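You operate a simulated robot arm through the tools that you are given. There is no shell and no other tool. Be economical: measure what you need, move in short steps, check, and stop when the job is done.

You are at the controls of a simulated two-armed robot. One attempt, no reset.

TASK
Warm the vat's milk to about 30 C while stirring, then add about 40 ml of rennet.
Fine: steam lever fully open to start, shut after; stir the rennet in, then stop the stirrer; lid shut while it stirs and at the end, no milk burnt on.

The check looks at the end state, three seconds after you hand in, the way a careful person would. Anything else that was tipped, shoved, dropped, spilled or broken makes it a failure. A push-on lid holds only when it is set on centred and level and pressed home; a screw cap is set on level and turned clockwise until tight.

THE ROBOT
Two 7-joint arms with fingered hands on one trunk that stands fixed in place. Base frame: the origin is at the foot of the trunk, x ahead of it, y to its left, z up. Units: cm, degrees, N and s.
The left shoulder is at [2, 26.9, 117.2], the right one opposite. Payload 5 kg a hand.
The TCP of each hand is the grasp point between the finger pads, 4.2 cm short of the fingertips. In the tool frame z runs along the fingers and y along their closing line. Largest opening 20.8 cm; the body of the gripper starts 11.9 cm behind the TCP. The gripper is a hand of 4 fingers: y runs from the thumb to the fingers, the wrist lies at [0, 0, -31.7] in the tool frame, and closing takes about 1.5 s.
Orientation is that of the tool frame in the base frame, as a unit quaternion [w, x, y, z]. With the fingers straight down and closing along the base's y, the tool's x points along the base's -x, its y along +y and its z along -z.

THE INTERFACE
- The arms move only by the tool step_arm. It takes "left_moves", "right_moves" or both (then of equal length, played together; a hand with none holds still); each is a list of rows, each a list of 6 numbers: the shift along the tool's x, y, z in m, then the turn, a rotation vector about the tool's x, y, z in degrees. In form: [[tx, ty, tz, rx, ry, rz], ...]. A call has 1 to 12 rows; each row shifts and turns the commanded pose from where the row before left it, along the tool's axes as they then stand. "left_gripper" and "right_gripper" are, for a hand that has rows, the finger opening in m, from 0 to 0.208, set as the call begins (left out, the last holds). A row lasts 0.2 s, in which the tool goes at most 5 cm and 8.6 degrees; a call with a longer step from one row to the next is refused whole, and so is a gripper value outside its range. Where a pose cannot be reached the arm comes as near as it can. A force on the tool above 90 N (or 10 N above the force at the start of the call, whichever is more), or a blocked arm, ends the call early, and 0.2 s more pass. Each finger travels about 15.3 cm/s and halts on what it meets, pressing with about 29 N; the grip force reading is that of the motor and also rises with nothing between the fingers. The clock runs only during rows and for 0.2 s after the last one: add rows that do not move to give the fingers time. It gives the time, the measured TCP pose, the force on the tool (base axes), the opening and the grip force at its end, in the units of the frame above (readings bear some noise), with the torque about the TCP (base axes, N m) and any sound that the robot's microphone picked up.
- Cameras (640 x 400 px; columns grow to the right, rows downward): "scene" is now at [16.11, 0.63, 145.38]; the picture's right is [0.18, -0.98, 0.00], its down [-0.50, -0.09, -0.86] and it looks along [0.85, 0.16, -0.51] (base axes); focal length 265 px, centre (320, 200). "left" rides on the left gripper at [-9.4, 0.2, -14.6] in its tool frame; the picture's right is [-0.02, -1.00, 0.00], its down [0.84, -0.01, -0.54] and it looks along [0.54, -0.01, 0.84] (tool axes); focal length 280 px, centre (320, 200). "right" rides on the right gripper at [9.4, 0.1, -14.6] in its tool frame; the picture's right is [-0.01, 1.00, 0.00], its down [-0.84, -0.01, -0.54] and it looks along [-0.54, -0.01, 0.84] (tool axes); focal length 280 px, centre (320, 200). There is no depth. A picture from a camera that has moved, and an enlarged one, comes with that camera's place and axes in the base frame and with its lens. The place of the scene camera against the robot may be out by one fixed shift of up to 1.8 cm in any direction.
- snapshot(camera): a new picture of that camera. It takes no simulated time.
- slide_trunk(by): slides the trunk up (or, below 0, down) by that many cm; the arms and the scene camera ride with it, the base frame stays. It gives what a move gives, with no picture.
- set_fingers(finger1, finger2, finger3, thumb_bend, hand): sets how far each is bent, from 0 (flat) to 1 (curled in); at 0.3 the hand is open as for a grip, at 0.7 the pads meet at the TCP. One left out holds its place. A second passes; each finger stops where it meets its share of the squeeze, and holds until it gets a number again. A gripper value or a shape takes the hand back. It gives what a move gives, with no picture; readings hold the bend of each and the force on the fingers (four entries, about 0 where the hand has none), thumb and palm.
- set_grasp(shape, hand): the hand has 4 fingers and takes this shape, open, in about a second: jaw (thumb against the fingers, like two jaws); tri (thumb and two fingers); tip (a fingertip pinch); poke (one finger out to press); point (the index stretched); flat (the hand flat); cup (the hand cupped); fist (a fist). The gripper value then closes the fingers along that shape, each until it touches; the sizes above hold for jaw. It gives what a move gives, with no picture.
- aim_head(pan, tilt): turns the head with the scene camera to pan (to the left, within 80 degrees either way) and tilt (down, from -29 to 69), counted from straight ahead of the robot. It gives what a move gives.
- inspect(camera, box): a new picture of the part [left, top, right, bottom] of that camera's present view, enlarged. It takes no simulated time.
- close_job(): hands the job in; it is judged then, once.

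Go step by step. Nothing tells you positions but the pictures and the camera data: compare them with the known pose of the tool, close in by small moves and look again before you grip or let go. The budget is 120 turns and 74 pictures, counting those below and the enlarged ones. Unless the task says otherwise, let go and move clear before handing in, and close with one line.

The tools are called after "Request:" by a JSON object that holds its "api" and its "payload". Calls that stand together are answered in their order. step_arm: Moves the arms, as the interface text tells. Its arguments: {"type":"object","properties":{"left_moves":{"type":"array","items":{"type":"array","items":{"type":"number"}}},"left_gripper":{"type":"number"},"right_moves":{"type":"array","items":{"type":"array","items":{"type":"number"}}},"right_gripper":{"type":"number"}},"required":[]} The other tools are called the same way: slide_trunk (by) slides the trunk up or down; set_grasp (shape, hand) gives the hand a shape; set_fingers (finger1, finger2, finger3, thumb_bend, hand) moves the fingers one by one; aim_head (pan, tilt) turns the head that bears the scene camera; snapshot (camera) takes a picture; inspect (camera, box) takes an enlarged picture of a part of a camera's view; close_job () hands the job in.

At the start:

```text
clock: 0.0
left_tcp_pos: [63.77, 33.29, 126.42]
left_orientation: [0.0, -0.075, 0.997, 0.0]
left_contact_force: [0.6, -0.2, -0.5]
left_torque: [-0.01, 0.0, 0.03]
left_gripper_width: 20.77
left_finger_force: 0.1
left_shape: jaw
left_bend: [0.3, 0.3, 0.3, 0.3]
left_finger forces: [0.0, 0.1, 0.1, 0.1, 0.1, 0.1]
right_tcp_pos: [64.87, -18.71, 126.17]
right_orientation: [0.0, -0.073, 0.997, 0.0]
right_contact_force: [0.0, -0.4, 0.2]
right_torque: [0.0, -0.04, 0.05]
right_gripper_width: 20.76
right_finger_force: 0.0
right_shape: jaw
right_bend: [0.3, 0.3, 0.3, 0.3]
right_finger forces: [0.1, 0.1, 0.0, 0.0, 0.1, 0.0]
trunk travel left (down, up): [-55.0, 7.1]
head pan, tilt: [10.4, 30.5]
```

scene: 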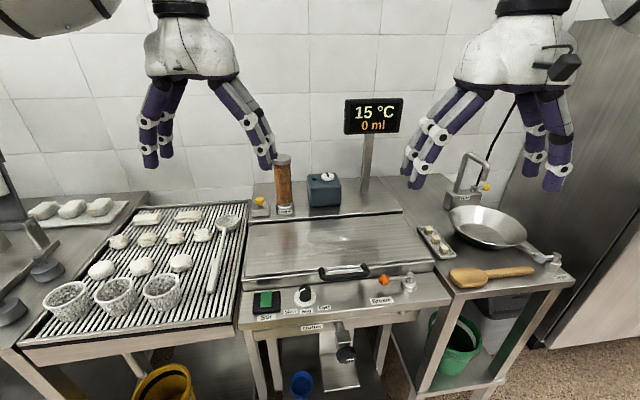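
right: 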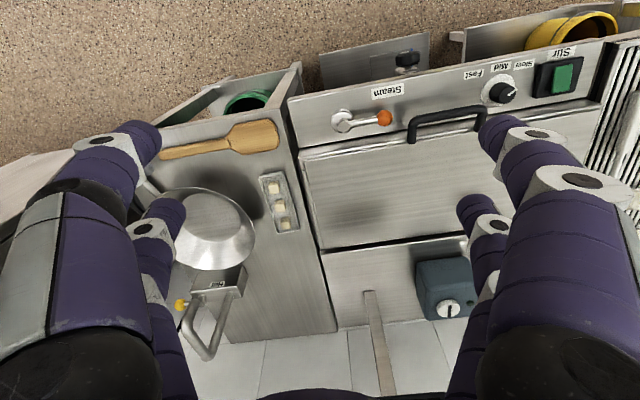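
left: 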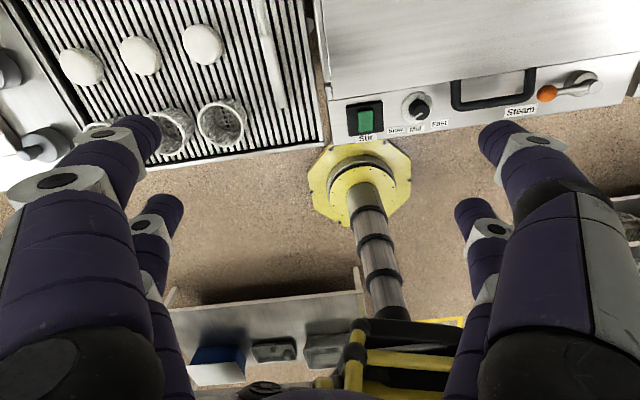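

I see a vat with a flat lid, a Stir switch, a speed knob, a steam lever, a dosing box behind and a display showing 15 °C and 0 ml. I'll look closer at the controls.

Request:
{"api": "inspect", "payload": {"camera": "scene", "box": [235, 255, 445, 386]}}

Request:
{"api": "inspect", "payload": {"camera": "scene", "box": [240, 90, 420, 220]}}

```text
3.05 times, centred on (340, 320) of scene
camera zoom: at [16.11, 0.63, 145.38], right [0.18, -0.98, 0.0], down [-0.5, -0.09, -0.86], along [0.85, 0.16, -0.51], focal length 806 px, centre (259, -167)
```

zoom: 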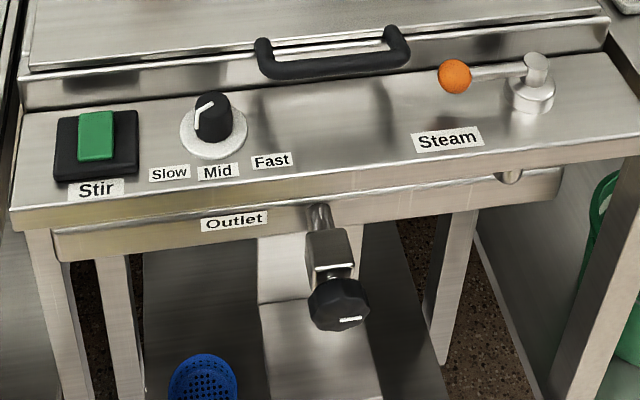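

```text
3.08 times, centred on (330, 155) of scene
camera zoom: at [16.11, 0.63, 145.38], right [0.18, -0.98, 0.0], down [-0.5, -0.09, -0.86], along [0.85, 0.16, -0.51], focal length 814 px, centre (289, 338)
```

zoom: 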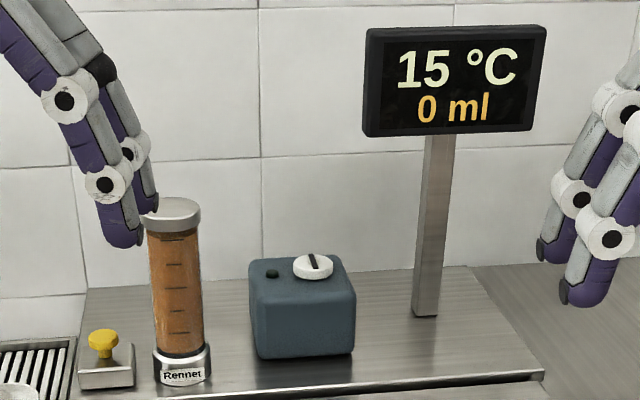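

The rennet column stands on the back shelf beside a yellow knob. I'll zoom in more.

Request:
{"api": "inspect", "payload": {"camera": "scene", "box": [244, 145, 350, 220]}}

Request:
{"api": "inspect", "payload": {"camera": "scene", "box": [245, 270, 335, 325]}}

Request:
{"api": "inspect", "payload": {"camera": "right", "box": [300, 180, 500, 350]}}

```text
5.33 times, centred on (297, 182) of scene
camera zoom: at [16.11, 0.63, 145.38], right [0.18, -0.98, 0.0], down [-0.5, -0.09, -0.86], along [0.85, 0.16, -0.51], focal length 1411 px, centre (443, 293)
```

zoom: 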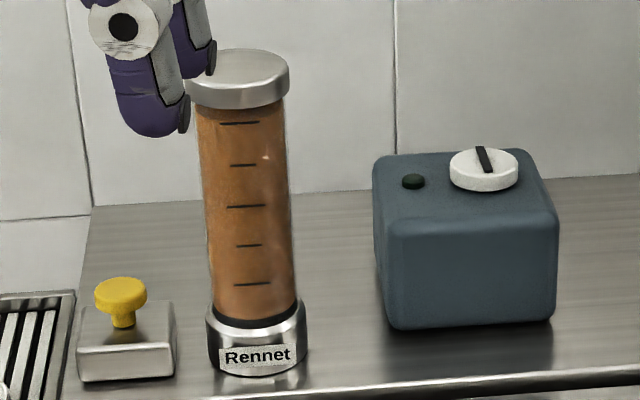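

```text
7.11 times, centred on (290, 298) of scene
camera zoom: at [16.11, 0.63, 145.38], right [0.18, -0.98, 0.0], down [-0.5, -0.09, -0.86], along [0.85, 0.16, -0.51], focal length 1881 px, centre (533, -493)
```

zoom: 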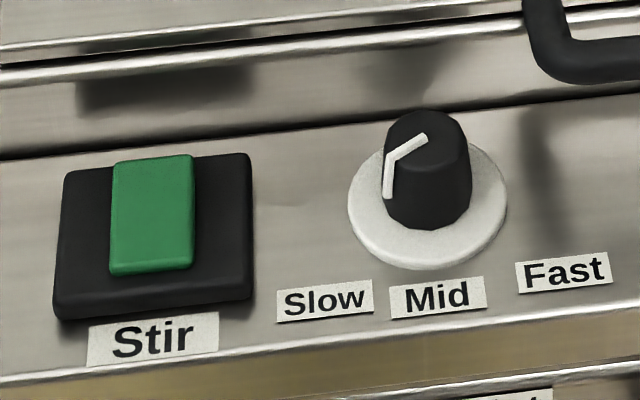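

```text
2.35 times, centred on (400, 265) of right
camera zoom: at [55.59, -19.8, 140.72], right [-0.13, 0.99, 0.0], down [0.83, 0.11, 0.54], along [0.53, 0.07, -0.84], focal length 660 px, centre (132, 47)
```

zoom: 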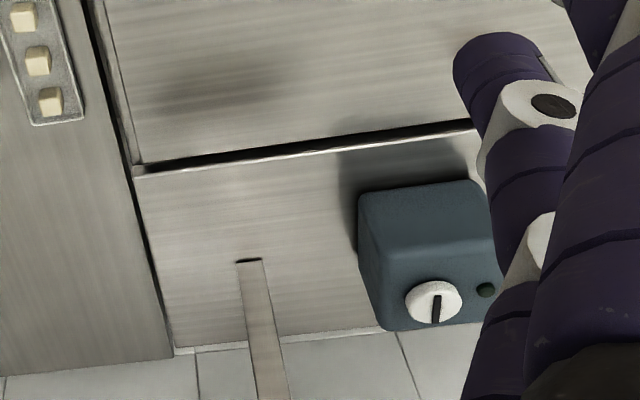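

The controls are at about: Stir (59,24,88), knob (63,15,89), lever ball (69,-6,90). The yellow knob should be near (100,40,93). I'll shape both hands to poke and look.

Request:
{"api": "set_grasp", "payload": {"hand": "left", "shape": "poke"}}

Request:
{"api": "set_grasp", "payload": {"hand": "right", "shape": "poke"}}

Request:
{"api": "snapshot", "payload": {"camera": "left"}}

Request:
{"api": "snapshot", "payload": {"camera": "right"}}

Request:
{"api": "snapshot", "payload": {"camera": "scene"}}

```text
clock: 0.9
left_tcp_pos: [63.77, 33.37, 126.51]
left_orientation: [0.001, -0.074, 0.997, 0.0]
left_contact_force: [0.4, -0.6, 0.1]
left_torque: [0.02, 0.04, 0.03]
left_gripper_width: 0.01
left_finger_force: 0.1
left_shape: poke
left_bend: [1.0, 1.0, 1.0, 0.33]
left_finger forces: [0.0, 0.0, 0.1, 0.0, 0.0, 0.0]
right_tcp_pos: [64.88, -18.66, 126.12]
right_orientation: [0.0, -0.073, 0.997, 0.0]
right_contact_force: [0.5, -0.1, 0.2]
right_torque: [-0.04, 0.01, 0.01]
right_gripper_width: 20.8
right_finger_force: 0.1
right_shape: jaw
right_bend: [0.3, 0.3, 0.3, 0.3]
right_finger forces: [0.0, 0.1, 0.0, 0.0, 0.0, 0.0]
trunk travel left (down, up): [-55.0, 7.1]
head pan, tilt: [10.4, 30.5]
```

```text
clock: 1.8
left_tcp_pos: [63.75, 33.38, 126.48]
left_orientation: [0.0, -0.074, 0.997, 0.0]
left_contact_force: [0.3, -1.2, -0.5]
left_torque: [-0.03, -0.04, -0.01]
left_gripper_width: 0.0
left_finger_force: 0.0
left_shape: poke
left_bend: [1.0, 1.0, 1.0, 0.33]
left_finger forces: [0.0, 0.0, 0.0, 0.0, 0.0, 0.0]
right_tcp_pos: [64.96, -18.65, 126.08]
right_orientation: [0.0, -0.073, 0.997, 0.0]
right_contact_force: [-0.2, 0.1, -1.3]
right_torque: [0.01, -0.03, 0.0]
right_gripper_width: 0.0
right_finger_force: 0.0
right_shape: poke
right_bend: [1.0, 1.0, 1.0, 0.33]
right_finger forces: [0.0, 0.0, 0.0, 0.0, 0.1, 0.0]
trunk travel left (down, up): [-55.0, 7.1]
head pan, tilt: [10.4, 30.5]
```

```text
65 pictures are left
camera left: at [72.85, 34.82, 140.99], right [0.16, -0.99, 0.0], down [-0.83, -0.14, 0.54], along [-0.53, -0.09, -0.84], focal length 280 px, centre (320, 200)
```

left: 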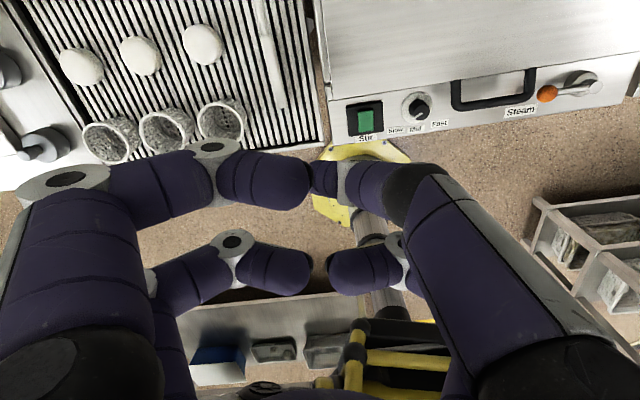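

```text
64 pictures are left
camera right: at [55.59, -19.8, 140.72], right [-0.13, 0.99, 0.0], down [0.83, 0.11, 0.54], along [0.53, 0.07, -0.84], focal length 280 px, centre (320, 200)
```

right: 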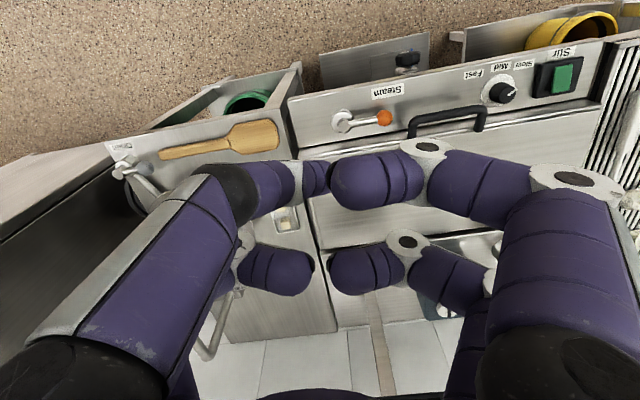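

```text
63 pictures are left
camera scene: at [16.12, 0.64, 145.38], right [0.18, -0.98, 0.0], down [-0.5, -0.09, -0.86], along [0.85, 0.16, -0.51], focal length 265 px, centre (320, 200)
```

scene: 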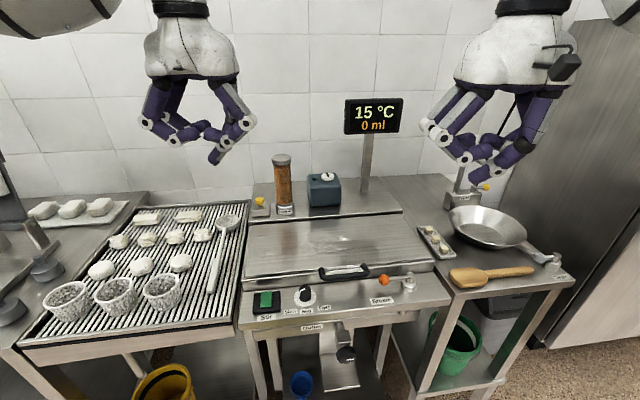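

The poke shape looks all curled in, so I'll try "point" on the left and "tip" on the right.

Request:
{"api": "set_grasp", "payload": {"hand": "left", "shape": "point"}}

Request:
{"api": "set_grasp", "payload": {"hand": "right", "shape": "tip"}}

Request:
{"api": "inspect", "payload": {"camera": "scene", "box": [100, 0, 600, 220]}}

Request:
{"api": "snapshot", "payload": {"camera": "left"}}

```text
clock: 2.7
left_tcp_pos: [63.82, 33.27, 126.49]
left_orientation: [0.0, -0.074, 0.997, 0.0]
left_contact_force: [-0.2, 0.1, 0.0]
left_torque: [-0.04, 0.0, 0.0]
left_gripper_width: 20.17
left_finger_force: 0.1
left_shape: point
left_bend: [0.7, 1.0, 1.0, 0.32]
left_finger forces: [0.0, 0.0, 0.0, 0.1, 0.2, 0.0]
right_tcp_pos: [64.85, -18.67, 126.2]
right_orientation: [0.0, -0.074, 0.997, 0.0]
right_contact_force: [0.5, 0.3, 0.3]
right_torque: [0.01, -0.01, 0.0]
right_gripper_width: 0.0
right_finger_force: 0.0
right_shape: poke
right_bend: [1.0, 1.0, 1.0, 0.33]
right_finger forces: [0.1, 0.0, 0.0, 0.0, 0.0, 0.0]
trunk travel left (down, up): [-55.0, 7.1]
head pan, tilt: [10.4, 30.5]
```

```text
clock: 3.6
left_tcp_pos: [63.9, 33.27, 126.54]
left_orientation: [0.002, -0.074, 0.997, 0.0]
left_contact_force: [-0.1, 0.1, -0.5]
left_torque: [-0.01, 0.0, 0.0]
left_gripper_width: 20.17
left_finger_force: 0.1
left_shape: point
left_bend: [0.7, 1.0, 1.0, 0.32]
left_finger forces: [0.1, 0.1, 0.0, 0.0, 0.1, 0.0]
right_tcp_pos: [65.0, -18.64, 126.14]
right_orientation: [0.0, -0.074, 0.997, 0.0]
right_contact_force: [0.1, 0.2, -0.3]
right_torque: [-0.01, 0.01, -0.01]
right_gripper_width: 20.82
right_finger_force: 0.0
right_shape: tip
right_bend: [0.3, 0.3, 0.3, 0.3]
right_finger forces: [0.0, 0.1, 0.1, 0.0, 0.0, 0.0]
trunk travel left (down, up): [-55.0, 7.1]
head pan, tilt: [10.4, 30.5]
```

```text
1.28 times, centred on (350, 110) of scene
camera zoom: at [16.12, 0.63, 145.38], right [0.18, -0.98, 0.0], down [-0.5, -0.09, -0.86], along [0.85, 0.16, -0.51], focal length 339 px, centre (282, 315)
```

zoom: 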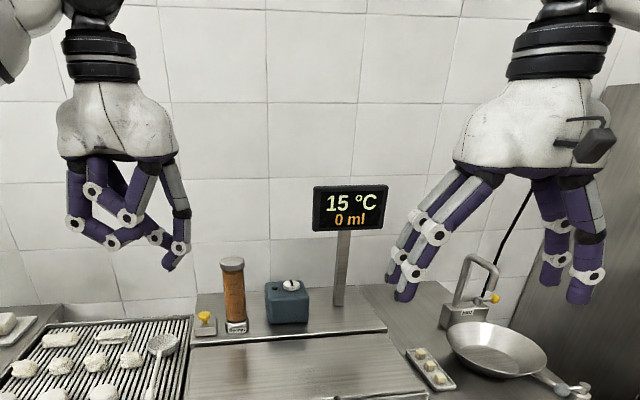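

```text
61 pictures are left
camera left: at [72.85, 34.81, 140.99], right [0.16, -0.99, 0.0], down [-0.83, -0.14, 0.54], along [-0.53, -0.09, -0.84], focal length 280 px, centre (320, 200)
```

left: 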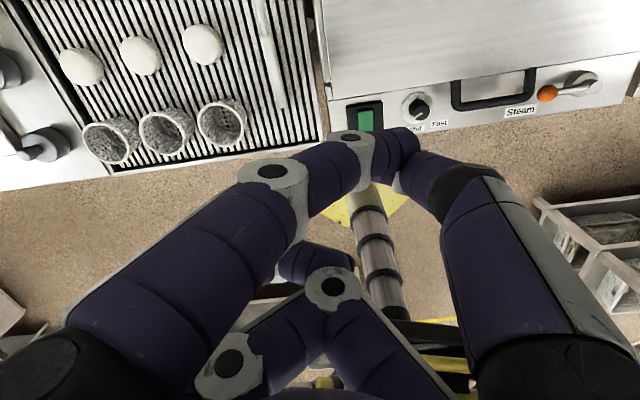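

None of these gives a clear single finger, so I'll set the left hand myself: finger1 out, the rest curled.

Request:
{"api": "set_fingers", "payload": {"hand": "left", "finger1": 0.3, "finger2": 1, "finger3": 1, "thumb_bend": 1}}

Request:
{"api": "snapshot", "payload": {"camera": "left"}}

Request:
{"api": "inspect", "payload": {"camera": "scene", "box": [100, 0, 600, 220]}}

```text
clock: 4.6
left_tcp_pos: [63.7, 33.4, 126.46]
left_orientation: [0.002, -0.074, 0.997, 0.0]
left_contact_force: [0.1, 0.2, 0.6]
left_torque: [0.0, -0.05, 0.06]
left_gripper_width: 8.08
left_finger_force: 0.2
left_shape: fingers
left_bend: [0.3, 0.89, 1.0, 1.0]
left_finger forces: [0.0, 0.0, 0.1, 0.0, 0.0, 0.0]
right_tcp_pos: [64.85, -18.66, 126.18]
right_orientation: [0.0, -0.073, 0.997, 0.0]
right_contact_force: [-0.1, 0.5, 0.4]
right_torque: [-0.05, -0.03, 0.01]
right_gripper_width: 20.77
right_finger_force: 0.0
right_shape: tip
right_bend: [0.3, 0.3, 0.3, 0.3]
right_finger forces: [0.0, 0.0, 0.0, 0.0, 0.0, 0.0]
trunk travel left (down, up): [-55.0, 7.1]
head pan, tilt: [10.4, 30.5]
```

```text
60 pictures are left
camera left: at [72.85, 34.82, 140.99], right [0.16, -0.99, 0.0], down [-0.83, -0.14, 0.54], along [-0.53, -0.09, -0.84], focal length 280 px, centre (320, 200)
```

left: 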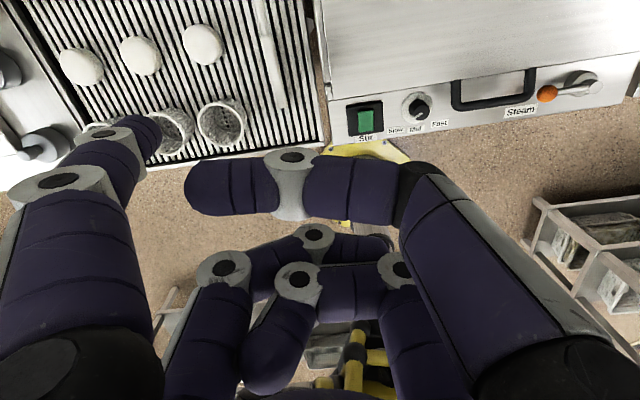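

```text
1.28 times, centred on (350, 110) of scene
camera zoom: at [16.12, 0.64, 145.38], right [0.18, -0.98, 0.0], down [-0.5, -0.09, -0.86], along [0.85, 0.16, -0.51], focal length 339 px, centre (282, 315)
```

zoom: 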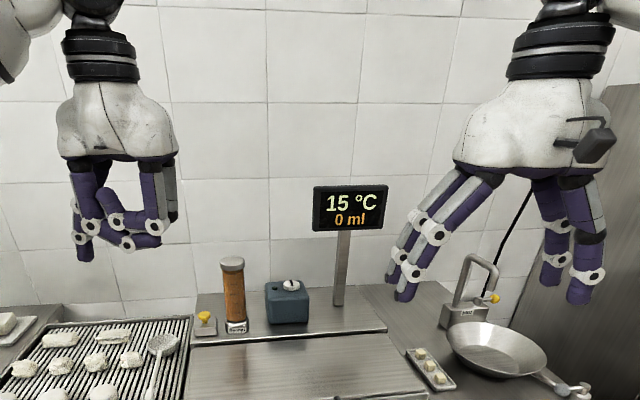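

Finger1's tip sits at about tool (-3, 11.7, 4.3). I'll turn the left hand so finger1 points forward, which keeps the palm in front of the vat panel.

Request:
{"api": "step_arm", "payload": {"left_moves": [[0, 0, 0, 0, 0, 8.2], [0, 0, 0, 0, 0, 8.2], [0, 0, 0, 0, 0, 8.2], [0, 0, 0, 0, 0, 8.2], [0, 0, 0, 0, 0, 8.2], [0, 0, 0, 0, 0, 8.2], [0, 0, 0, 0, 0, 8.2], [0, 0, 0, 0, 0, 8.2], [0, 0, 0, 0, 0, 8.2], [0, 0, 0, 0, 0, 8.2], [0, 0, 0, 0, 0, 8.2], [0, 0, 0, 0, 0, 8.2]]}}

Request:
{"api": "step_arm", "payload": {"left_moves": [[-0.0165, -0.0408, 0, 0, 0, 0], [-0.0165, -0.0408, 0, 0, 0, 0], [-0.0165, -0.0408, 0, 0, 0, 0], [-0.0165, -0.0408, 0, 0, 0, 0], [0, 0, 0.042, 0, 0, 0], [0, 0, 0.042, 0, 0, 0], [0, 0, 0.042, 0, 0, 0], [0, 0, 0.042, 0, 0, 0], [0, 0, 0.042, 0, 0, 0]]}}

Request:
{"api": "snapshot", "payload": {"camera": "left"}}

Request:
{"api": "snapshot", "payload": {"camera": "scene"}}

```text
clock: 7.2
left_tcp_pos: [63.8, 33.35, 126.33]
left_orientation: [0.001, 0.707, 0.707, 0.001]
left_contact_force: [-0.2, 0.4, -0.3]
left_torque: [-0.04, -0.03, -0.02]
left_gripper_width: 8.07
left_finger_force: 0.1
left_shape: fingers
left_bend: [0.3, 0.89, 1.0, 1.0]
left_finger forces: [0.0, 0.0, 0.0, 0.1, 0.0, 0.0]
right_tcp_pos: [64.81, -18.71, 126.19]
right_orientation: [-0.001, -0.073, 0.997, 0.0]
right_contact_force: [1.0, -0.1, 0.5]
right_torque: [-0.04, -0.01, -0.01]
right_gripper_width: 20.82
right_finger_force: 0.2
right_shape: tip
right_bend: [0.3, 0.3, 0.3, 0.3]
right_finger forces: [0.0, 0.1, 0.1, 0.0, 0.0, 0.0]
trunk travel left (down, up): [-55.0, 7.1]
head pan, tilt: [10.4, 30.5]
```

```text
clock: 9.2
left_tcp_pos: [47.8, 26.63, 105.45]
left_orientation: [0.002, 0.705, 0.709, 0.001]
left_contact_force: [1.0, 0.1, 0.2]
left_torque: [-0.05, 0.07, -0.05]
left_gripper_width: 8.1
left_finger_force: 0.1
left_shape: fingers
left_bend: [0.3, 0.89, 1.0, 1.0]
left_finger forces: [0.0, 0.0, 0.0, 0.0, 0.0, 0.0]
right_tcp_pos: [65.02, -18.56, 126.02]
right_orientation: [0.001, -0.074, 0.997, 0.0]
right_contact_force: [1.0, -0.2, 0.1]
right_torque: [-0.06, 0.09, 0.0]
right_gripper_width: 20.78
right_finger_force: 0.1
right_shape: tip
right_bend: [0.3, 0.3, 0.3, 0.3]
right_finger forces: [0.1, 0.0, 0.0, 0.1, 0.1, 0.0]
trunk travel left (down, up): [-55.0, 7.1]
head pan, tilt: [10.4, 30.5]
```

```text
58 pictures are left
camera left: at [47.71, 17.22, 119.98], right [-1.0, -0.02, 0.0], down [-0.02, 0.84, 0.54], along [-0.01, 0.54, -0.84], focal length 280 px, centre (320, 200)
```

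left: 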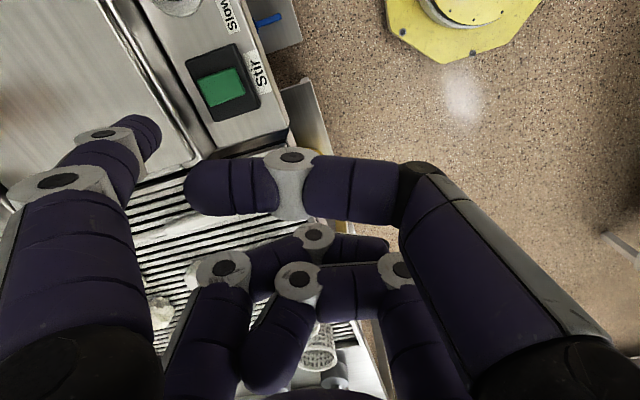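

```text
57 pictures are left
camera scene: at [16.19, 0.69, 145.36], right [0.18, -0.98, 0.0], down [-0.5, -0.09, -0.86], along [0.85, 0.16, -0.51], focal length 265 px, centre (320, 200)
```

scene: 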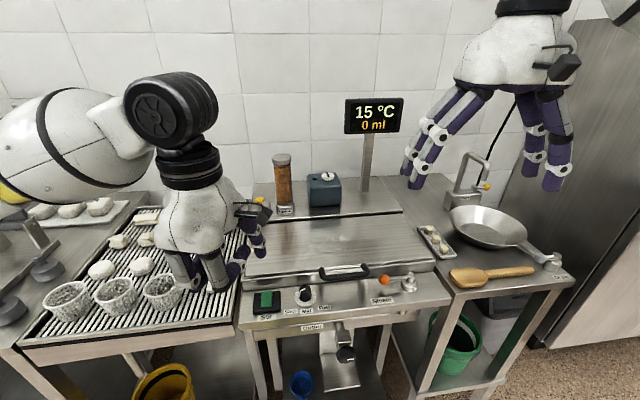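

The switch works out at about (58.7, 23.6, 86.5) and the tip is above it at z≈101. I'll go down in steps until contact.

Request:
{"api": "step_arm", "payload": {"left_moves": [[0, -0.008, 0.03, 0, 0, 0], [0, 0, 0.04, 0, 0, 0], [0, 0, 0.04, 0, 0, 0]]}}

Request:
{"api": "inspect", "payload": {"camera": "left", "box": [60, 0, 320, 170]}}

Request:
{"api": "inspect", "payload": {"camera": "scene", "box": [200, 230, 350, 330]}}

```text
clock: 10.0
left_tcp_pos: [47.41, 26.56, 94.58]
left_orientation: [0.001, 0.706, 0.708, 0.0]
left_contact_force: [0.3, 0.2, 0.1]
left_torque: [-0.06, 0.09, 0.02]
left_gripper_width: 8.12
left_finger_force: 0.1
left_shape: fingers
left_bend: [0.3, 0.89, 1.0, 1.0]
left_finger forces: [0.1, 0.1, 0.0, 0.0, 0.1, 0.0]
right_tcp_pos: [64.88, -18.64, 126.04]
right_orientation: [-0.001, -0.074, 0.997, 0.0]
right_contact_force: [0.2, 0.2, -0.2]
right_torque: [-0.04, 0.08, 0.01]
right_gripper_width: 20.8
right_finger_force: 0.1
right_shape: tip
right_bend: [0.3, 0.3, 0.3, 0.3]
right_finger forces: [0.0, 0.1, 0.0, 0.0, 0.0, 0.0]
trunk travel left (down, up): [-55.0, 7.1]
head pan, tilt: [10.4, 30.5]
```

```text
2.35 times, centred on (190, 85) of left
camera zoom: at [47.31, 17.18, 109.0], right [-1.0, -0.02, 0.0], down [-0.02, 0.84, 0.54], along [-0.01, 0.54, -0.84], focal length 660 px, centre (626, 471)
```

zoom: 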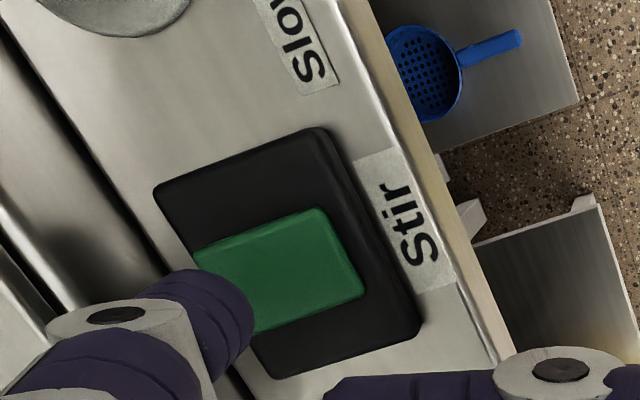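

```text
4.00 times, centred on (275, 280) of scene
camera zoom: at [16.18, 0.69, 145.36], right [0.18, -0.98, 0.0], down [-0.5, -0.09, -0.86], along [0.85, 0.16, -0.51], focal length 1058 px, centre (500, -120)
```

zoom: 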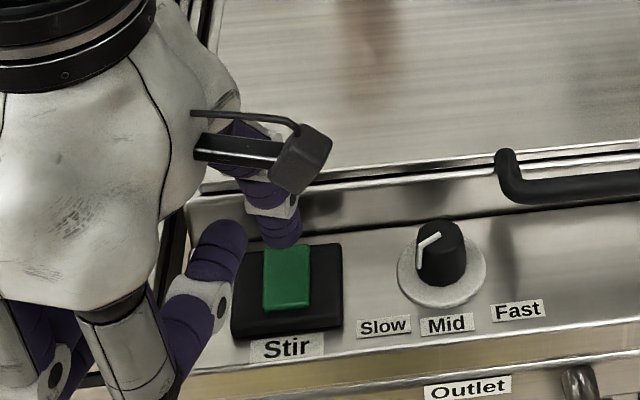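

The tip is right over the green switch, so I'll press down slowly.

Request:
{"api": "step_arm", "payload": {"left_moves": [[0, 0, 0.01, 0, 0, 0], [0, 0, 0.008, 0, 0, 0], [0, 0, 0.005, 0, 0, 0], [0, 0, 0.004, 0, 0, 0], [0, 0, 0.003, 0, 0, 0]]}}

Request:
{"api": "inspect", "payload": {"camera": "scene", "box": [200, 230, 350, 330]}}

```text
clock: 11.2
left_tcp_pos: [46.94, 26.55, 91.61]
left_orientation: [0.003, 0.707, 0.708, 0.001]
left_contact_force: [-3.6, 1.9, 14.6]
left_torque: [-0.36, -1.64, 0.1]
left_gripper_width: 8.2
left_finger_force: 6.8
left_shape: fingers
left_bend: [0.28, 0.89, 1.0, 1.0]
left_finger forces: [13.9, 0.0, 0.1, 0.0, 0.0, 0.0]
right_tcp_pos: [64.82, -18.53, 126.14]
right_orientation: [0.001, -0.074, 0.997, 0.001]
right_contact_force: [1.0, 0.2, 0.2]
right_torque: [-0.04, -0.07, 0.0]
right_gripper_width: 20.79
right_finger_force: 0.0
right_shape: tip
right_bend: [0.3, 0.3, 0.3, 0.3]
right_finger forces: [0.1, 0.1, 0.0, 0.1, 0.0, 0.0]
trunk travel left (down, up): [-55.0, 7.1]
head pan, tilt: [10.4, 30.5]
```

```text
4.00 times, centred on (275, 280) of scene
camera zoom: at [16.01, 0.63, 145.41], right [0.18, -0.98, 0.0], down [-0.5, -0.09, -0.86], along [0.85, 0.16, -0.51], focal length 1058 px, centre (500, -120)
```

zoom: 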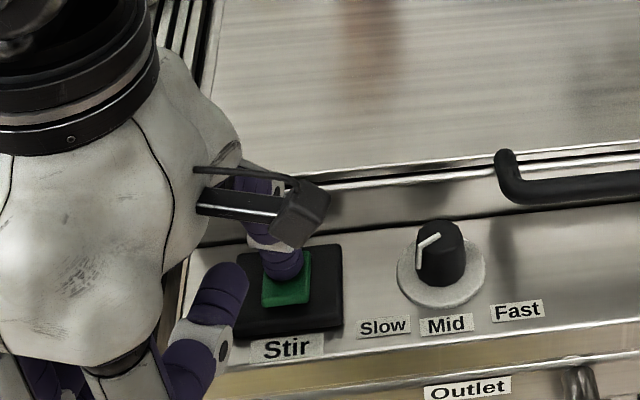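

It's in contact at 15 N. I'll back off and see whether it latched.

Request:
{"api": "step_arm", "payload": {"left_moves": [[0, 0, -0.02, 0, 0, 0], [0, 0, -0.03, 0, 0, 0], [0, 0, 0, 0, 0, 0]]}}

Request:
{"api": "inspect", "payload": {"camera": "scene", "box": [200, 230, 350, 330]}}

```text
clock: 12.0
left_tcp_pos: [46.9, 26.59, 96.59]
left_orientation: [0.001, 0.706, 0.708, 0.001]
left_contact_force: [0.3, -0.3, -0.5]
left_torque: [0.0, 0.01, 0.01]
left_gripper_width: 8.1
left_finger_force: 0.0
left_shape: fingers
left_bend: [0.3, 0.89, 1.0, 1.0]
left_finger forces: [0.1, 0.0, 0.1, 0.0, 0.0, 0.0]
right_tcp_pos: [64.84, -18.58, 126.11]
right_orientation: [0.0, -0.074, 0.997, 0.0]
right_contact_force: [-0.2, -0.4, -0.2]
right_torque: [0.01, 0.01, -0.01]
right_gripper_width: 20.79
right_finger_force: 0.0
right_shape: tip
right_bend: [0.3, 0.3, 0.3, 0.3]
right_finger forces: [0.1, 0.0, 0.0, 0.1, 0.1, 0.0]
trunk travel left (down, up): [-55.0, 7.1]
head pan, tilt: [10.4, 30.5]
```

```text
4.00 times, centred on (275, 280) of scene
camera zoom: at [16.11, 0.65, 145.37], right [0.18, -0.98, 0.0], down [-0.5, -0.09, -0.86], along [0.85, 0.16, -0.51], focal length 1058 px, centre (500, -120)
```

zoom: 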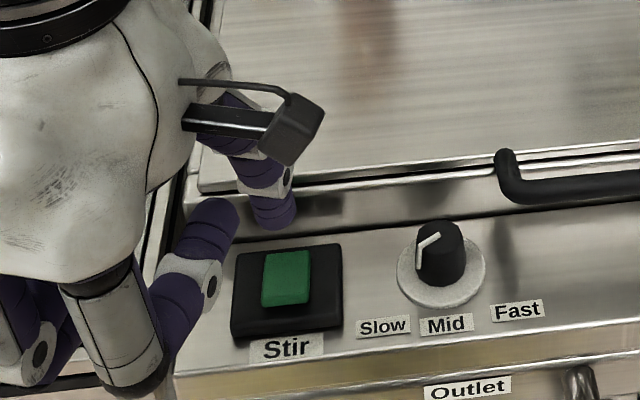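

The switch looks different now, so I'll compare it at higher zoom.

Request:
{"api": "inspect", "payload": {"camera": "scene", "box": [245, 270, 335, 325]}}

Request:
{"api": "inspect", "payload": {"camera": "left", "box": [60, 0, 320, 170]}}

```text
7.11 times, centred on (290, 298) of scene
camera zoom: at [16.11, 0.65, 145.37], right [0.18, -0.98, 0.0], down [-0.5, -0.09, -0.86], along [0.85, 0.16, -0.51], focal length 1881 px, centre (533, -493)
```

zoom: 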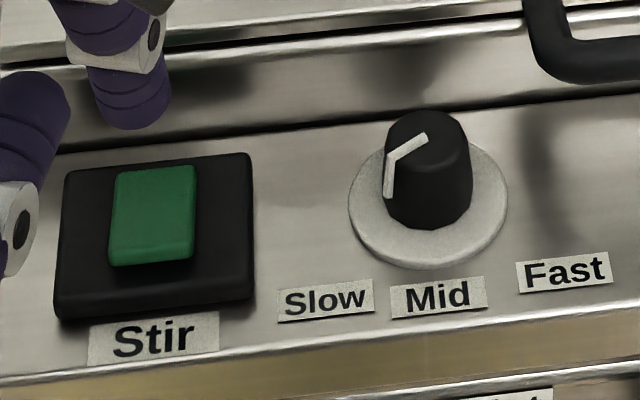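

```text
2.35 times, centred on (190, 85) of left
camera zoom: at [46.93, 17.22, 111.1], right [-1.0, -0.02, 0.0], down [-0.02, 0.84, 0.54], along [-0.01, 0.54, -0.84], focal length 660 px, centre (626, 471)
```

zoom: 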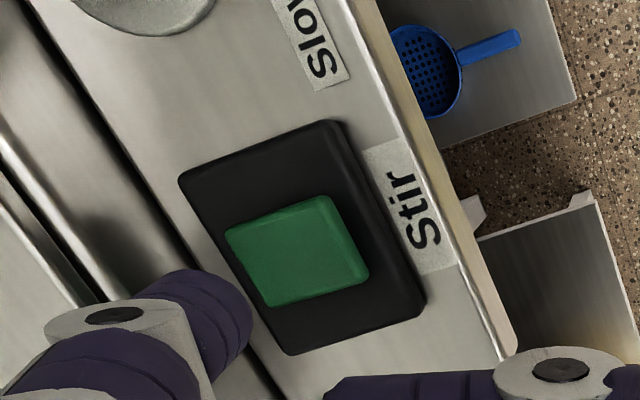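

The rocker has tipped onto its back side, so the stirrer should be on. Next I'll look closely at the steam lever.

Request:
{"api": "inspect", "payload": {"camera": "right", "box": [300, 70, 430, 150]}}

Request:
{"api": "inspect", "payload": {"camera": "scene", "box": [340, 255, 440, 315]}}

```text
4.92 times, centred on (365, 110) of right
camera zoom: at [55.59, -19.77, 140.71], right [-0.13, 0.99, 0.0], down [0.83, 0.11, 0.54], along [0.53, 0.07, -0.84], focal length 1380 px, centre (98, 643)
```

zoom: 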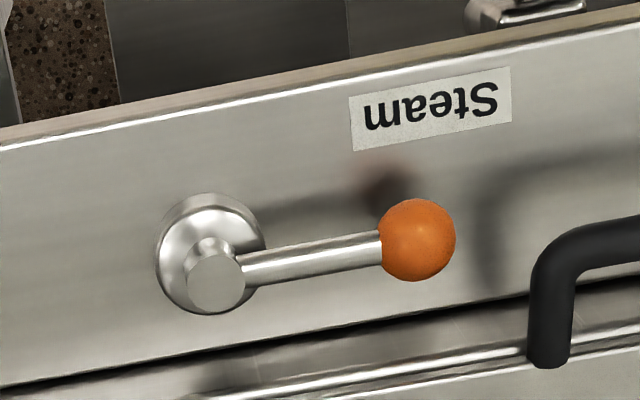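

```text
6.40 times, centred on (390, 285) of scene
camera zoom: at [16.11, 0.65, 145.37], right [0.18, -0.98, 0.0], down [-0.5, -0.09, -0.86], along [0.85, 0.16, -0.51], focal length 1693 px, centre (-128, -344)
```

zoom: 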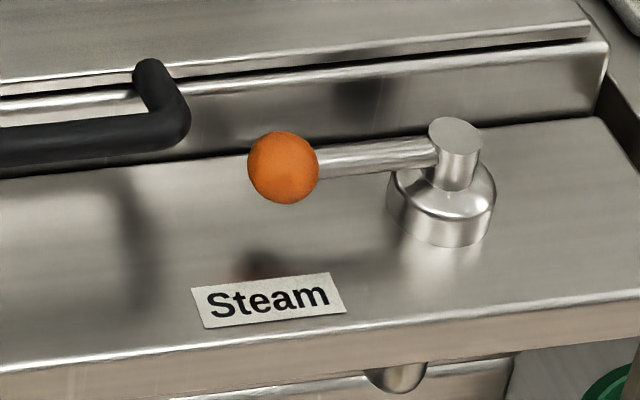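

The steam lever turns on a vertical pivot near (71,-13.5), with its ball at (69,-6,90). I'll park the right arm out of the way and bring the left finger above and behind the rod.

Request:
{"api": "step_arm", "payload": {"right_moves": [[0.03, -0.04, 0, 0, 0, 0], [0.03, -0.04, 0, 0, 0, 0], [0.03, -0.04, 0, 0, 0, 0], [0.03, -0.04, 0, 0, 0, 0], [0.03, -0.04, 0, 0, 0, 0], [0.03, -0.04, 0, 0, 0, 0]], "left_moves": [[0, 0, -0.05, 0, 0, 0], [0, 0, -0.05, 0, 0, 0], [0, 0, -0.05, 0, 0, 0], [0, 0, 0, 0, 0, 0], [0, 0, 0, 0, 0, 0], [0, 0, 0, 0, 0, 0]]}}

Request:
{"api": "step_arm", "payload": {"left_moves": [[-0.0399, 0.0193, 0, 0, 0, 0], [-0.0399, 0.0193, 0, 0, 0, 0], [-0.0399, 0.0193, 0, 0, 0, 0], [-0.0399, 0.0193, 0, 0, 0, 0], [-0.0399, 0.0193, 0, 0, 0, 0], [-0.0399, 0.0193, 0, 0, 0, 0], [-0.0399, 0.0193, 0, 0, 0, 0], [-0.0399, 0.0193, 0, 0, 0, 0], [0, 0, 0, 6.67, 0, 0], [0, 0, 0, 6.67, 0, 0], [0, 0, 0, 6.67, 0, 0], [0, 0, 0, 0, 0, 0]]}}

Request:
{"api": "snapshot", "payload": {"camera": "left"}}

Request:
{"api": "snapshot", "payload": {"camera": "scene"}}

```text
clock: 13.4
left_tcp_pos: [46.82, 26.42, 111.73]
left_orientation: [0.0, 0.707, 0.708, 0.001]
left_contact_force: [0.3, 0.3, 0.5]
left_torque: [0.09, -0.11, 0.0]
left_gripper_width: 8.09
left_finger_force: 0.0
left_shape: fingers
left_bend: [0.3, 0.89, 1.0, 1.0]
left_finger forces: [0.0, 0.0, 0.0, 0.0, 0.0, 0.0]
right_tcp_pos: [50.55, -45.24, 126.01]
right_orientation: [0.0, -0.074, 0.997, 0.001]
right_contact_force: [-0.1, -0.4, 0.2]
right_torque: [0.05, -0.04, 0.01]
right_gripper_width: 20.76
right_finger_force: 0.0
right_shape: tip
right_bend: [0.3, 0.3, 0.3, 0.3]
right_finger forces: [0.0, 0.0, 0.1, 0.1, 0.1, 0.0]
trunk travel left (down, up): [-55.0, 7.1]
head pan, tilt: [10.4, 30.5]
```

```text
clock: 16.0
left_tcp_pos: [62.25, -5.36, 111.43]
left_orientation: [-0.122, 0.696, 0.697, -0.123]
left_contact_force: [-1.3, -0.1, -0.7]
left_torque: [0.03, -0.05, -0.01]
left_gripper_width: 8.07
left_finger_force: 0.0
left_shape: fingers
left_bend: [0.3, 0.89, 1.0, 1.0]
left_finger forces: [0.1, 0.0, 0.1, 0.0, 0.0, 0.0]
right_tcp_pos: [50.7, -45.04, 125.94]
right_orientation: [0.001, -0.073, 0.997, 0.001]
right_contact_force: [-0.1, 0.6, -0.2]
right_torque: [0.04, -0.03, -0.02]
right_gripper_width: 20.82
right_finger_force: 0.1
right_shape: tip
right_bend: [0.3, 0.3, 0.3, 0.3]
right_finger forces: [0.1, 0.0, 0.1, 0.0, 0.1, 0.0]
trunk travel left (down, up): [-55.0, 7.1]
head pan, tilt: [10.4, 30.5]
```

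```text
48 pictures are left
camera left: at [67.2, -14.64, 125.1], right [-0.94, -0.02, 0.34], down [0.17, 0.84, 0.51], along [-0.3, 0.54, -0.79], focal length 280 px, centre (320, 200)
```

left: 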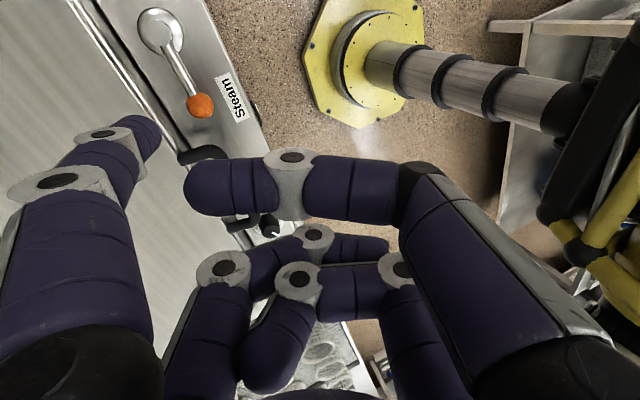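

```text
47 pictures are left
camera scene: at [16.1, 0.62, 145.38], right [0.18, -0.98, 0.0], down [-0.5, -0.09, -0.86], along [0.85, 0.16, -0.51], focal length 265 px, centre (320, 200)
```

scene: 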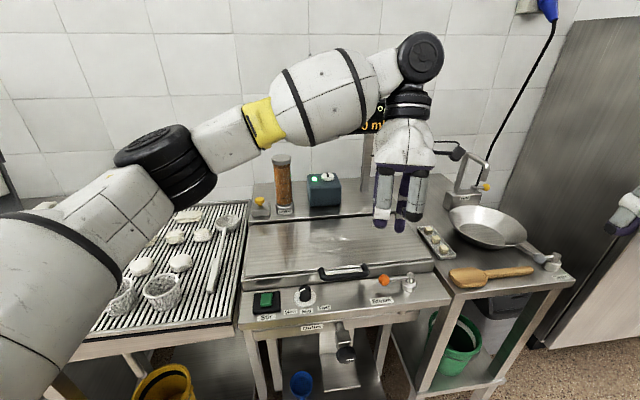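

The blue box's lamp has turned green, so the stirrer appears to be running. The fingertip is above and behind the rod, so I'll lower partway and check the gap.

Request:
{"api": "step_arm", "payload": {"left_moves": [[0, -0.012, 0.0329, 0, 0, 0], [0, -0.012, 0.0329, 0, 0, 0], [0, -0.0068, 0.0188, 0, 0, 0]]}}

Request:
{"api": "inspect", "payload": {"camera": "left", "box": [60, 0, 320, 170]}}

Request:
{"api": "inspect", "payload": {"camera": "scene", "box": [340, 225, 440, 305]}}

```text
clock: 16.8
left_tcp_pos: [56.5, -5.25, 104.58]
left_orientation: [-0.122, 0.696, 0.697, -0.123]
left_contact_force: [1.0, -0.1, -0.2]
left_torque: [-0.02, 0.05, 0.0]
left_gripper_width: 8.1
left_finger_force: 0.0
left_shape: fingers
left_bend: [0.3, 0.89, 1.0, 1.0]
left_finger forces: [0.0, 0.0, 0.0, 0.1, 0.0, 0.0]
right_tcp_pos: [50.68, -45.0, 126.07]
right_orientation: [0.0, -0.074, 0.997, 0.0]
right_contact_force: [1.0, 0.1, 0.0]
right_torque: [-0.03, 0.04, -0.01]
right_gripper_width: 20.78
right_finger_force: 0.1
right_shape: tip
right_bend: [0.3, 0.3, 0.3, 0.3]
right_finger forces: [0.1, 0.1, 0.0, 0.0, 0.0, 0.1]
trunk travel left (down, up): [-55.0, 7.1]
head pan, tilt: [10.4, 30.5]
```

```text
2.35 times, centred on (190, 85) of left
camera zoom: at [61.5, -14.67, 118.15], right [-0.94, -0.02, 0.34], down [0.17, 0.84, 0.51], along [-0.3, 0.54, -0.79], focal length 660 px, centre (626, 471)
```

zoom: 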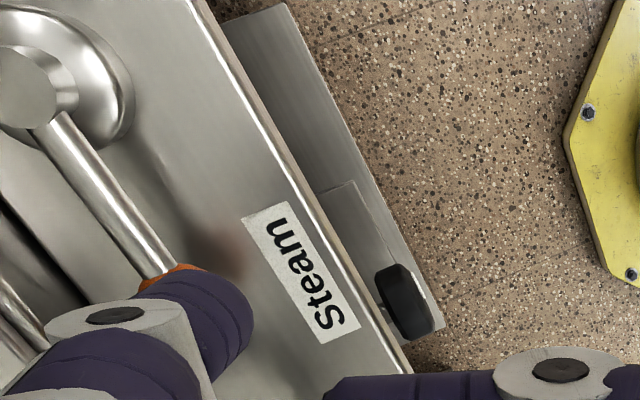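

```text
5.00 times, centred on (390, 265) of scene
camera zoom: at [16.15, 0.64, 145.38], right [0.18, -0.98, 0.0], down [-0.5, -0.09, -0.86], along [0.85, 0.16, -0.51], focal length 1323 px, centre (-30, -125)
```

zoom: 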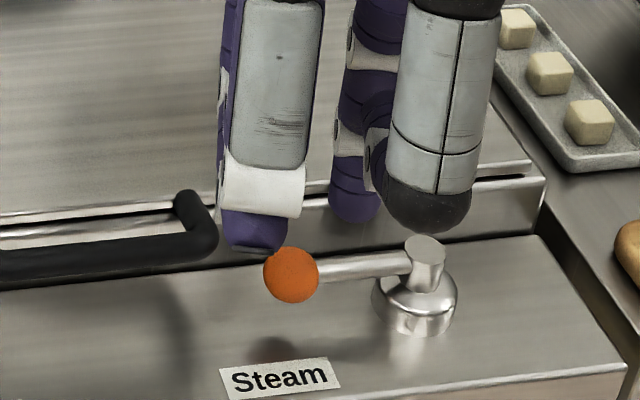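

My sideways correction had the wrong sign, so the tip shifted 6 cm forward toward me. I'll shift back and look.

Request:
{"api": "step_arm", "payload": {"left_moves": [[0, 0.027, -0.0098, 0, 0, 0], [0, 0.027, -0.0098, 0, 0, 0]]}}

Request:
{"api": "inspect", "payload": {"camera": "left", "box": [60, 0, 320, 170]}}

Request:
{"api": "inspect", "payload": {"camera": "scene", "box": [340, 225, 440, 305]}}

```text
clock: 17.4
left_tcp_pos: [62.25, -5.24, 104.64]
left_orientation: [-0.123, 0.696, 0.697, -0.123]
left_contact_force: [-0.1, -0.8, 0.5]
left_torque: [0.03, 0.0, 0.04]
left_gripper_width: 8.1
left_finger_force: 0.1
left_shape: fingers
left_bend: [0.3, 0.89, 1.0, 1.0]
left_finger forces: [0.0, 0.1, 0.0, 0.0, 0.0, 0.0]
right_tcp_pos: [50.67, -45.01, 126.05]
right_orientation: [0.0, -0.073, 0.997, -0.001]
right_contact_force: [-0.4, 0.5, 0.0]
right_torque: [0.03, -0.02, 0.01]
right_gripper_width: 20.81
right_finger_force: 0.1
right_shape: tip
right_bend: [0.3, 0.3, 0.3, 0.3]
right_finger forces: [0.0, 0.0, 0.1, 0.0, 0.0, 0.0]
trunk travel left (down, up): [-55.0, 7.1]
head pan, tilt: [10.4, 30.5]
```

```text
2.35 times, centred on (190, 85) of left
camera zoom: at [67.17, -14.64, 118.17], right [-0.94, -0.02, 0.34], down [0.17, 0.84, 0.51], along [-0.3, 0.54, -0.79], focal length 660 px, centre (626, 471)
```

zoom: 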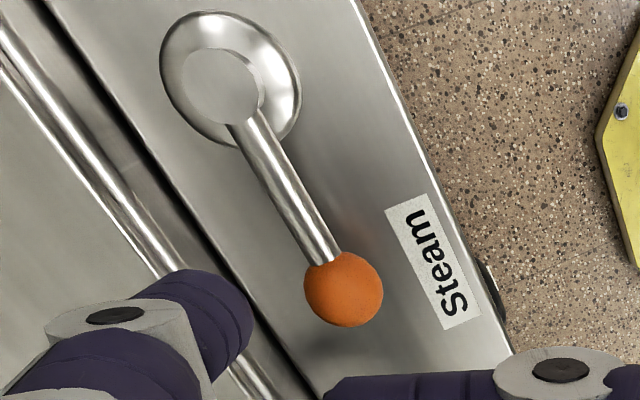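

```text
5.00 times, centred on (390, 265) of scene
camera zoom: at [16.11, 0.62, 145.38], right [0.18, -0.98, 0.0], down [-0.5, -0.09, -0.86], along [0.85, 0.16, -0.51], focal length 1323 px, centre (-30, -125)
```

zoom: 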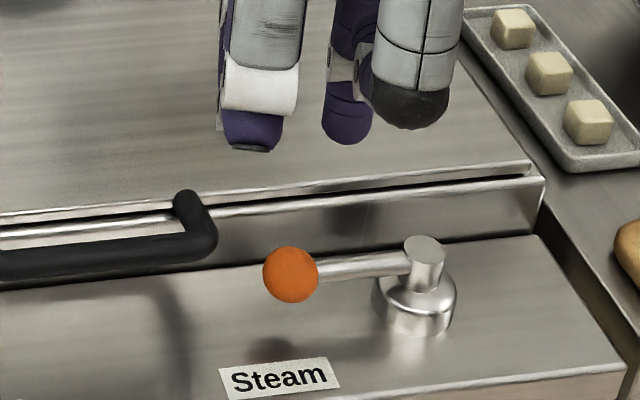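

The gap behind the rod runs about x 70.1–73.3, and the tip should go in at 71.6. I'll lower it to z≈88.5.

Request:
{"api": "step_arm", "payload": {"left_moves": [[0, 0.0059, 0.01915, 0, 0, 0], [0, 0.0059, 0.01915, 0, 0, 0], [0, 0.0059, 0.01915, 0, 0, 0], [0, 0.0059, 0.01915, 0, 0, 0]]}}

Request:
{"api": "inspect", "payload": {"camera": "scene", "box": [340, 225, 440, 305]}}

Request:
{"api": "inspect", "payload": {"camera": "left", "box": [60, 0, 320, 170]}}

```text
clock: 18.4
left_tcp_pos: [61.88, -5.18, 96.48]
left_orientation: [-0.122, 0.696, 0.697, -0.123]
left_contact_force: [-0.3, 0.7, 0.5]
left_torque: [0.0, -0.01, 0.01]
left_gripper_width: 8.08
left_finger_force: 0.0
left_shape: fingers
left_bend: [0.3, 0.89, 1.0, 1.0]
left_finger forces: [0.0, 0.1, 0.0, 0.1, 0.1, 0.0]
right_tcp_pos: [50.71, -45.06, 125.93]
right_orientation: [0.0, -0.074, 0.997, 0.001]
right_contact_force: [0.6, 0.2, -0.1]
right_torque: [0.0, 0.04, 0.01]
right_gripper_width: 20.81
right_finger_force: 0.1
right_shape: tip
right_bend: [0.3, 0.3, 0.3, 0.3]
right_finger forces: [0.0, 0.1, 0.0, 0.1, 0.0, 0.1]
trunk travel left (down, up): [-55.0, 7.1]
head pan, tilt: [10.4, 30.5]
```

```text
5.00 times, centred on (390, 265) of scene
camera zoom: at [16.15, 0.64, 145.37], right [0.18, -0.98, 0.0], down [-0.5, -0.09, -0.86], along [0.85, 0.16, -0.51], focal length 1323 px, centre (-30, -125)
```

zoom: 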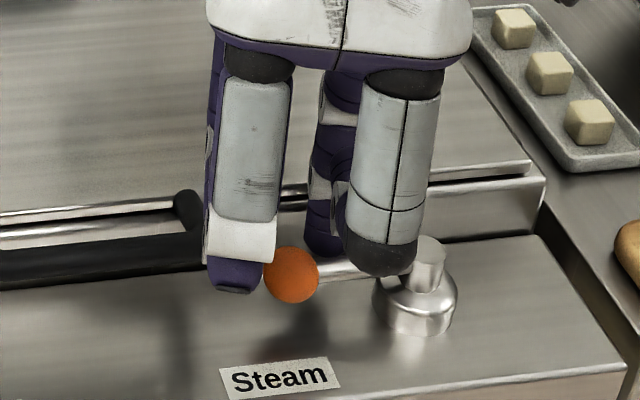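

```text
2.35 times, centred on (190, 85) of left
camera zoom: at [66.87, -14.67, 110.2], right [-0.94, -0.02, 0.34], down [0.17, 0.84, 0.51], along [-0.3, 0.54, -0.79], focal length 660 px, centre (626, 471)
```

zoom: 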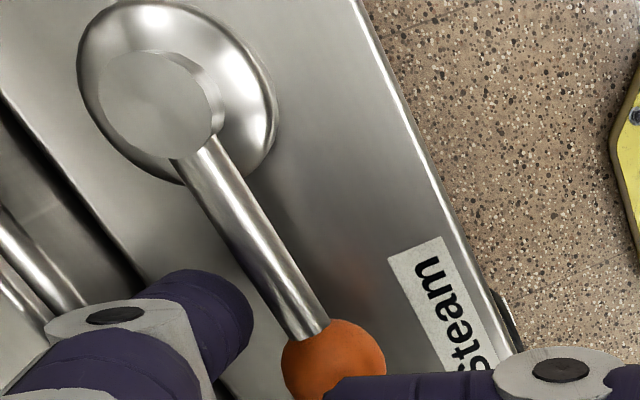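

The finger is in behind the rod. I'll pull it toward me along the arc.

Request:
{"api": "step_arm", "payload": {"left_moves": [[-0.0035, -0.015, 0.0055, 0, 0, 0], [-0.0035, -0.015, 0.0055, 0, 0, 0], [-0.01, -0.0085, 0.0031, 0, 0, 0], [-0.01, -0.0085, 0.0031, 0, 0, 0]]}}

Request:
{"api": "inspect", "payload": {"camera": "scene", "box": [340, 225, 440, 305]}}

```text
clock: 19.4
left_tcp_pos: [56.86, -7.87, 96.55]
left_orientation: [-0.122, 0.695, 0.698, -0.123]
left_contact_force: [1.5, 1.7, -0.2]
left_torque: [0.12, -0.13, 0.22]
left_gripper_width: 8.28
left_finger_force: 1.1
left_shape: fingers
left_bend: [0.28, 0.89, 1.0, 1.0]
left_finger forces: [2.0, 0.0, 0.1, 0.1, 0.1, 0.0]
right_tcp_pos: [50.7, -45.15, 126.02]
right_orientation: [0.0, -0.074, 0.997, 0.0]
right_contact_force: [-0.4, 0.2, 0.3]
right_torque: [0.01, -0.02, -0.01]
right_gripper_width: 20.8
right_finger_force: 0.0
right_shape: tip
right_bend: [0.3, 0.3, 0.3, 0.3]
right_finger forces: [0.0, 0.1, 0.0, 0.0, 0.1, 0.0]
trunk travel left (down, up): [-55.0, 7.1]
head pan, tilt: [10.4, 30.5]
```

```text
5.00 times, centred on (390, 265) of scene
camera zoom: at [16.12, 0.63, 145.38], right [0.18, -0.98, 0.0], down [-0.5, -0.09, -0.86], along [0.85, 0.16, -0.51], focal length 1323 px, centre (-30, -125)
```

zoom: 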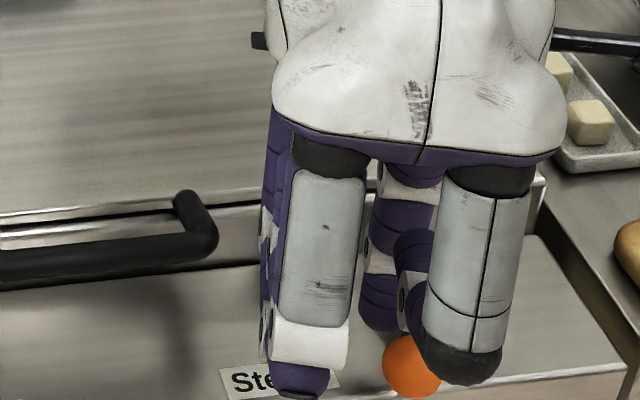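

The lever moves freely and is now at about 80°. I'll go on to the stop.

Request:
{"api": "step_arm", "payload": {"left_moves": [[-0.0105, -0.0028, 0.001, 0, 0, 0], [-0.0105, -0.0028, 0.001, 0, 0, 0], [-0.009, 0.001, -0.0003, 0, 0, 0], [-0.009, 0.001, -0.0003, 0, 0, 0], [-0.008, 0.004, -0.0015, 0, 0, 0], [-0.008, 0.004, -0.0015, 0, 0, 0]]}}

Request:
{"api": "inspect", "payload": {"camera": "scene", "box": [340, 225, 440, 305]}}

Request:
{"api": "inspect", "payload": {"camera": "left", "box": [60, 0, 320, 170]}}

```text
clock: 20.5
left_tcp_pos: [57.28, -10.58, 96.65]
left_orientation: [-0.132, 0.687, 0.705, -0.111]
left_contact_force: [-5.5, 54.3, 16.2]
left_torque: [3.54, -1.31, 5.47]
left_gripper_width: 7.7
left_finger_force: 28.7
left_shape: fingers
left_bend: [0.33, 0.89, 1.0, 1.0]
left_finger forces: [57.3, 0.0, 0.0, 0.0, 0.0, 0.1]
right_tcp_pos: [50.49, -45.16, 126.05]
right_orientation: [0.001, -0.074, 0.997, 0.0]
right_contact_force: [-0.3, -2.9, -0.9]
right_torque: [0.42, -0.09, -0.01]
right_gripper_width: 20.78
right_finger_force: 0.0
right_shape: tip
right_bend: [0.3, 0.3, 0.3, 0.3]
right_finger forces: [0.0, 0.1, 0.0, 0.1, 0.1, 0.0]
trunk travel left (down, up): [-55.0, 7.1]
head pan, tilt: [10.4, 30.5]
stopped in row 5 (left hand): the force on the tool passed its limit at 98 N (the readings are from after the stop); the commanded pose is now the measured one
```

```text
5.00 times, centred on (390, 265) of scene
camera zoom: at [15.97, 0.64, 145.41], right [0.18, -0.98, 0.0], down [-0.5, -0.09, -0.86], along [0.85, 0.16, -0.51], focal length 1323 px, centre (-30, -125)
```

zoom: 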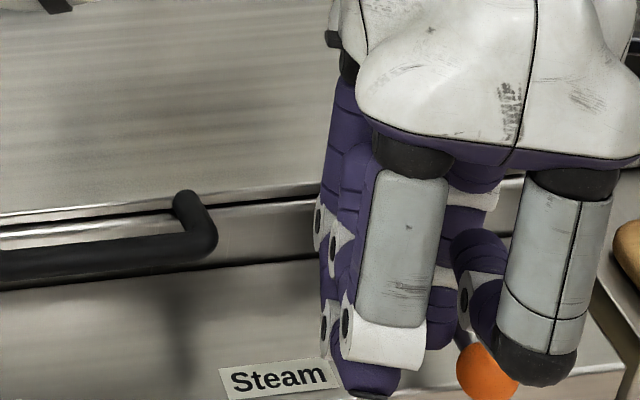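

```text
2.35 times, centred on (190, 85) of left
camera zoom: at [62.31, -20.39, 109.92], right [-0.94, -0.05, 0.34], down [0.15, 0.83, 0.54], along [-0.3, 0.56, -0.77], focal length 660 px, centre (626, 471)
```

zoom: 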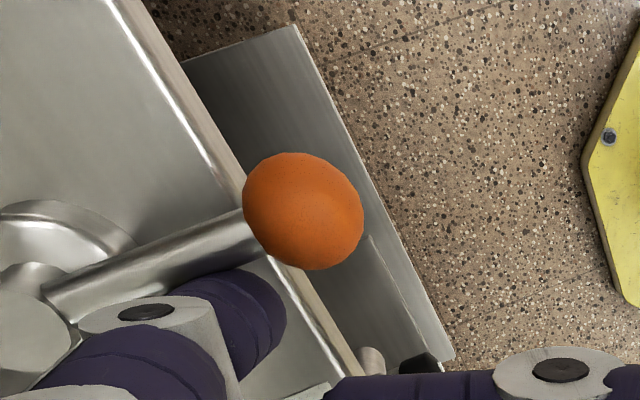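

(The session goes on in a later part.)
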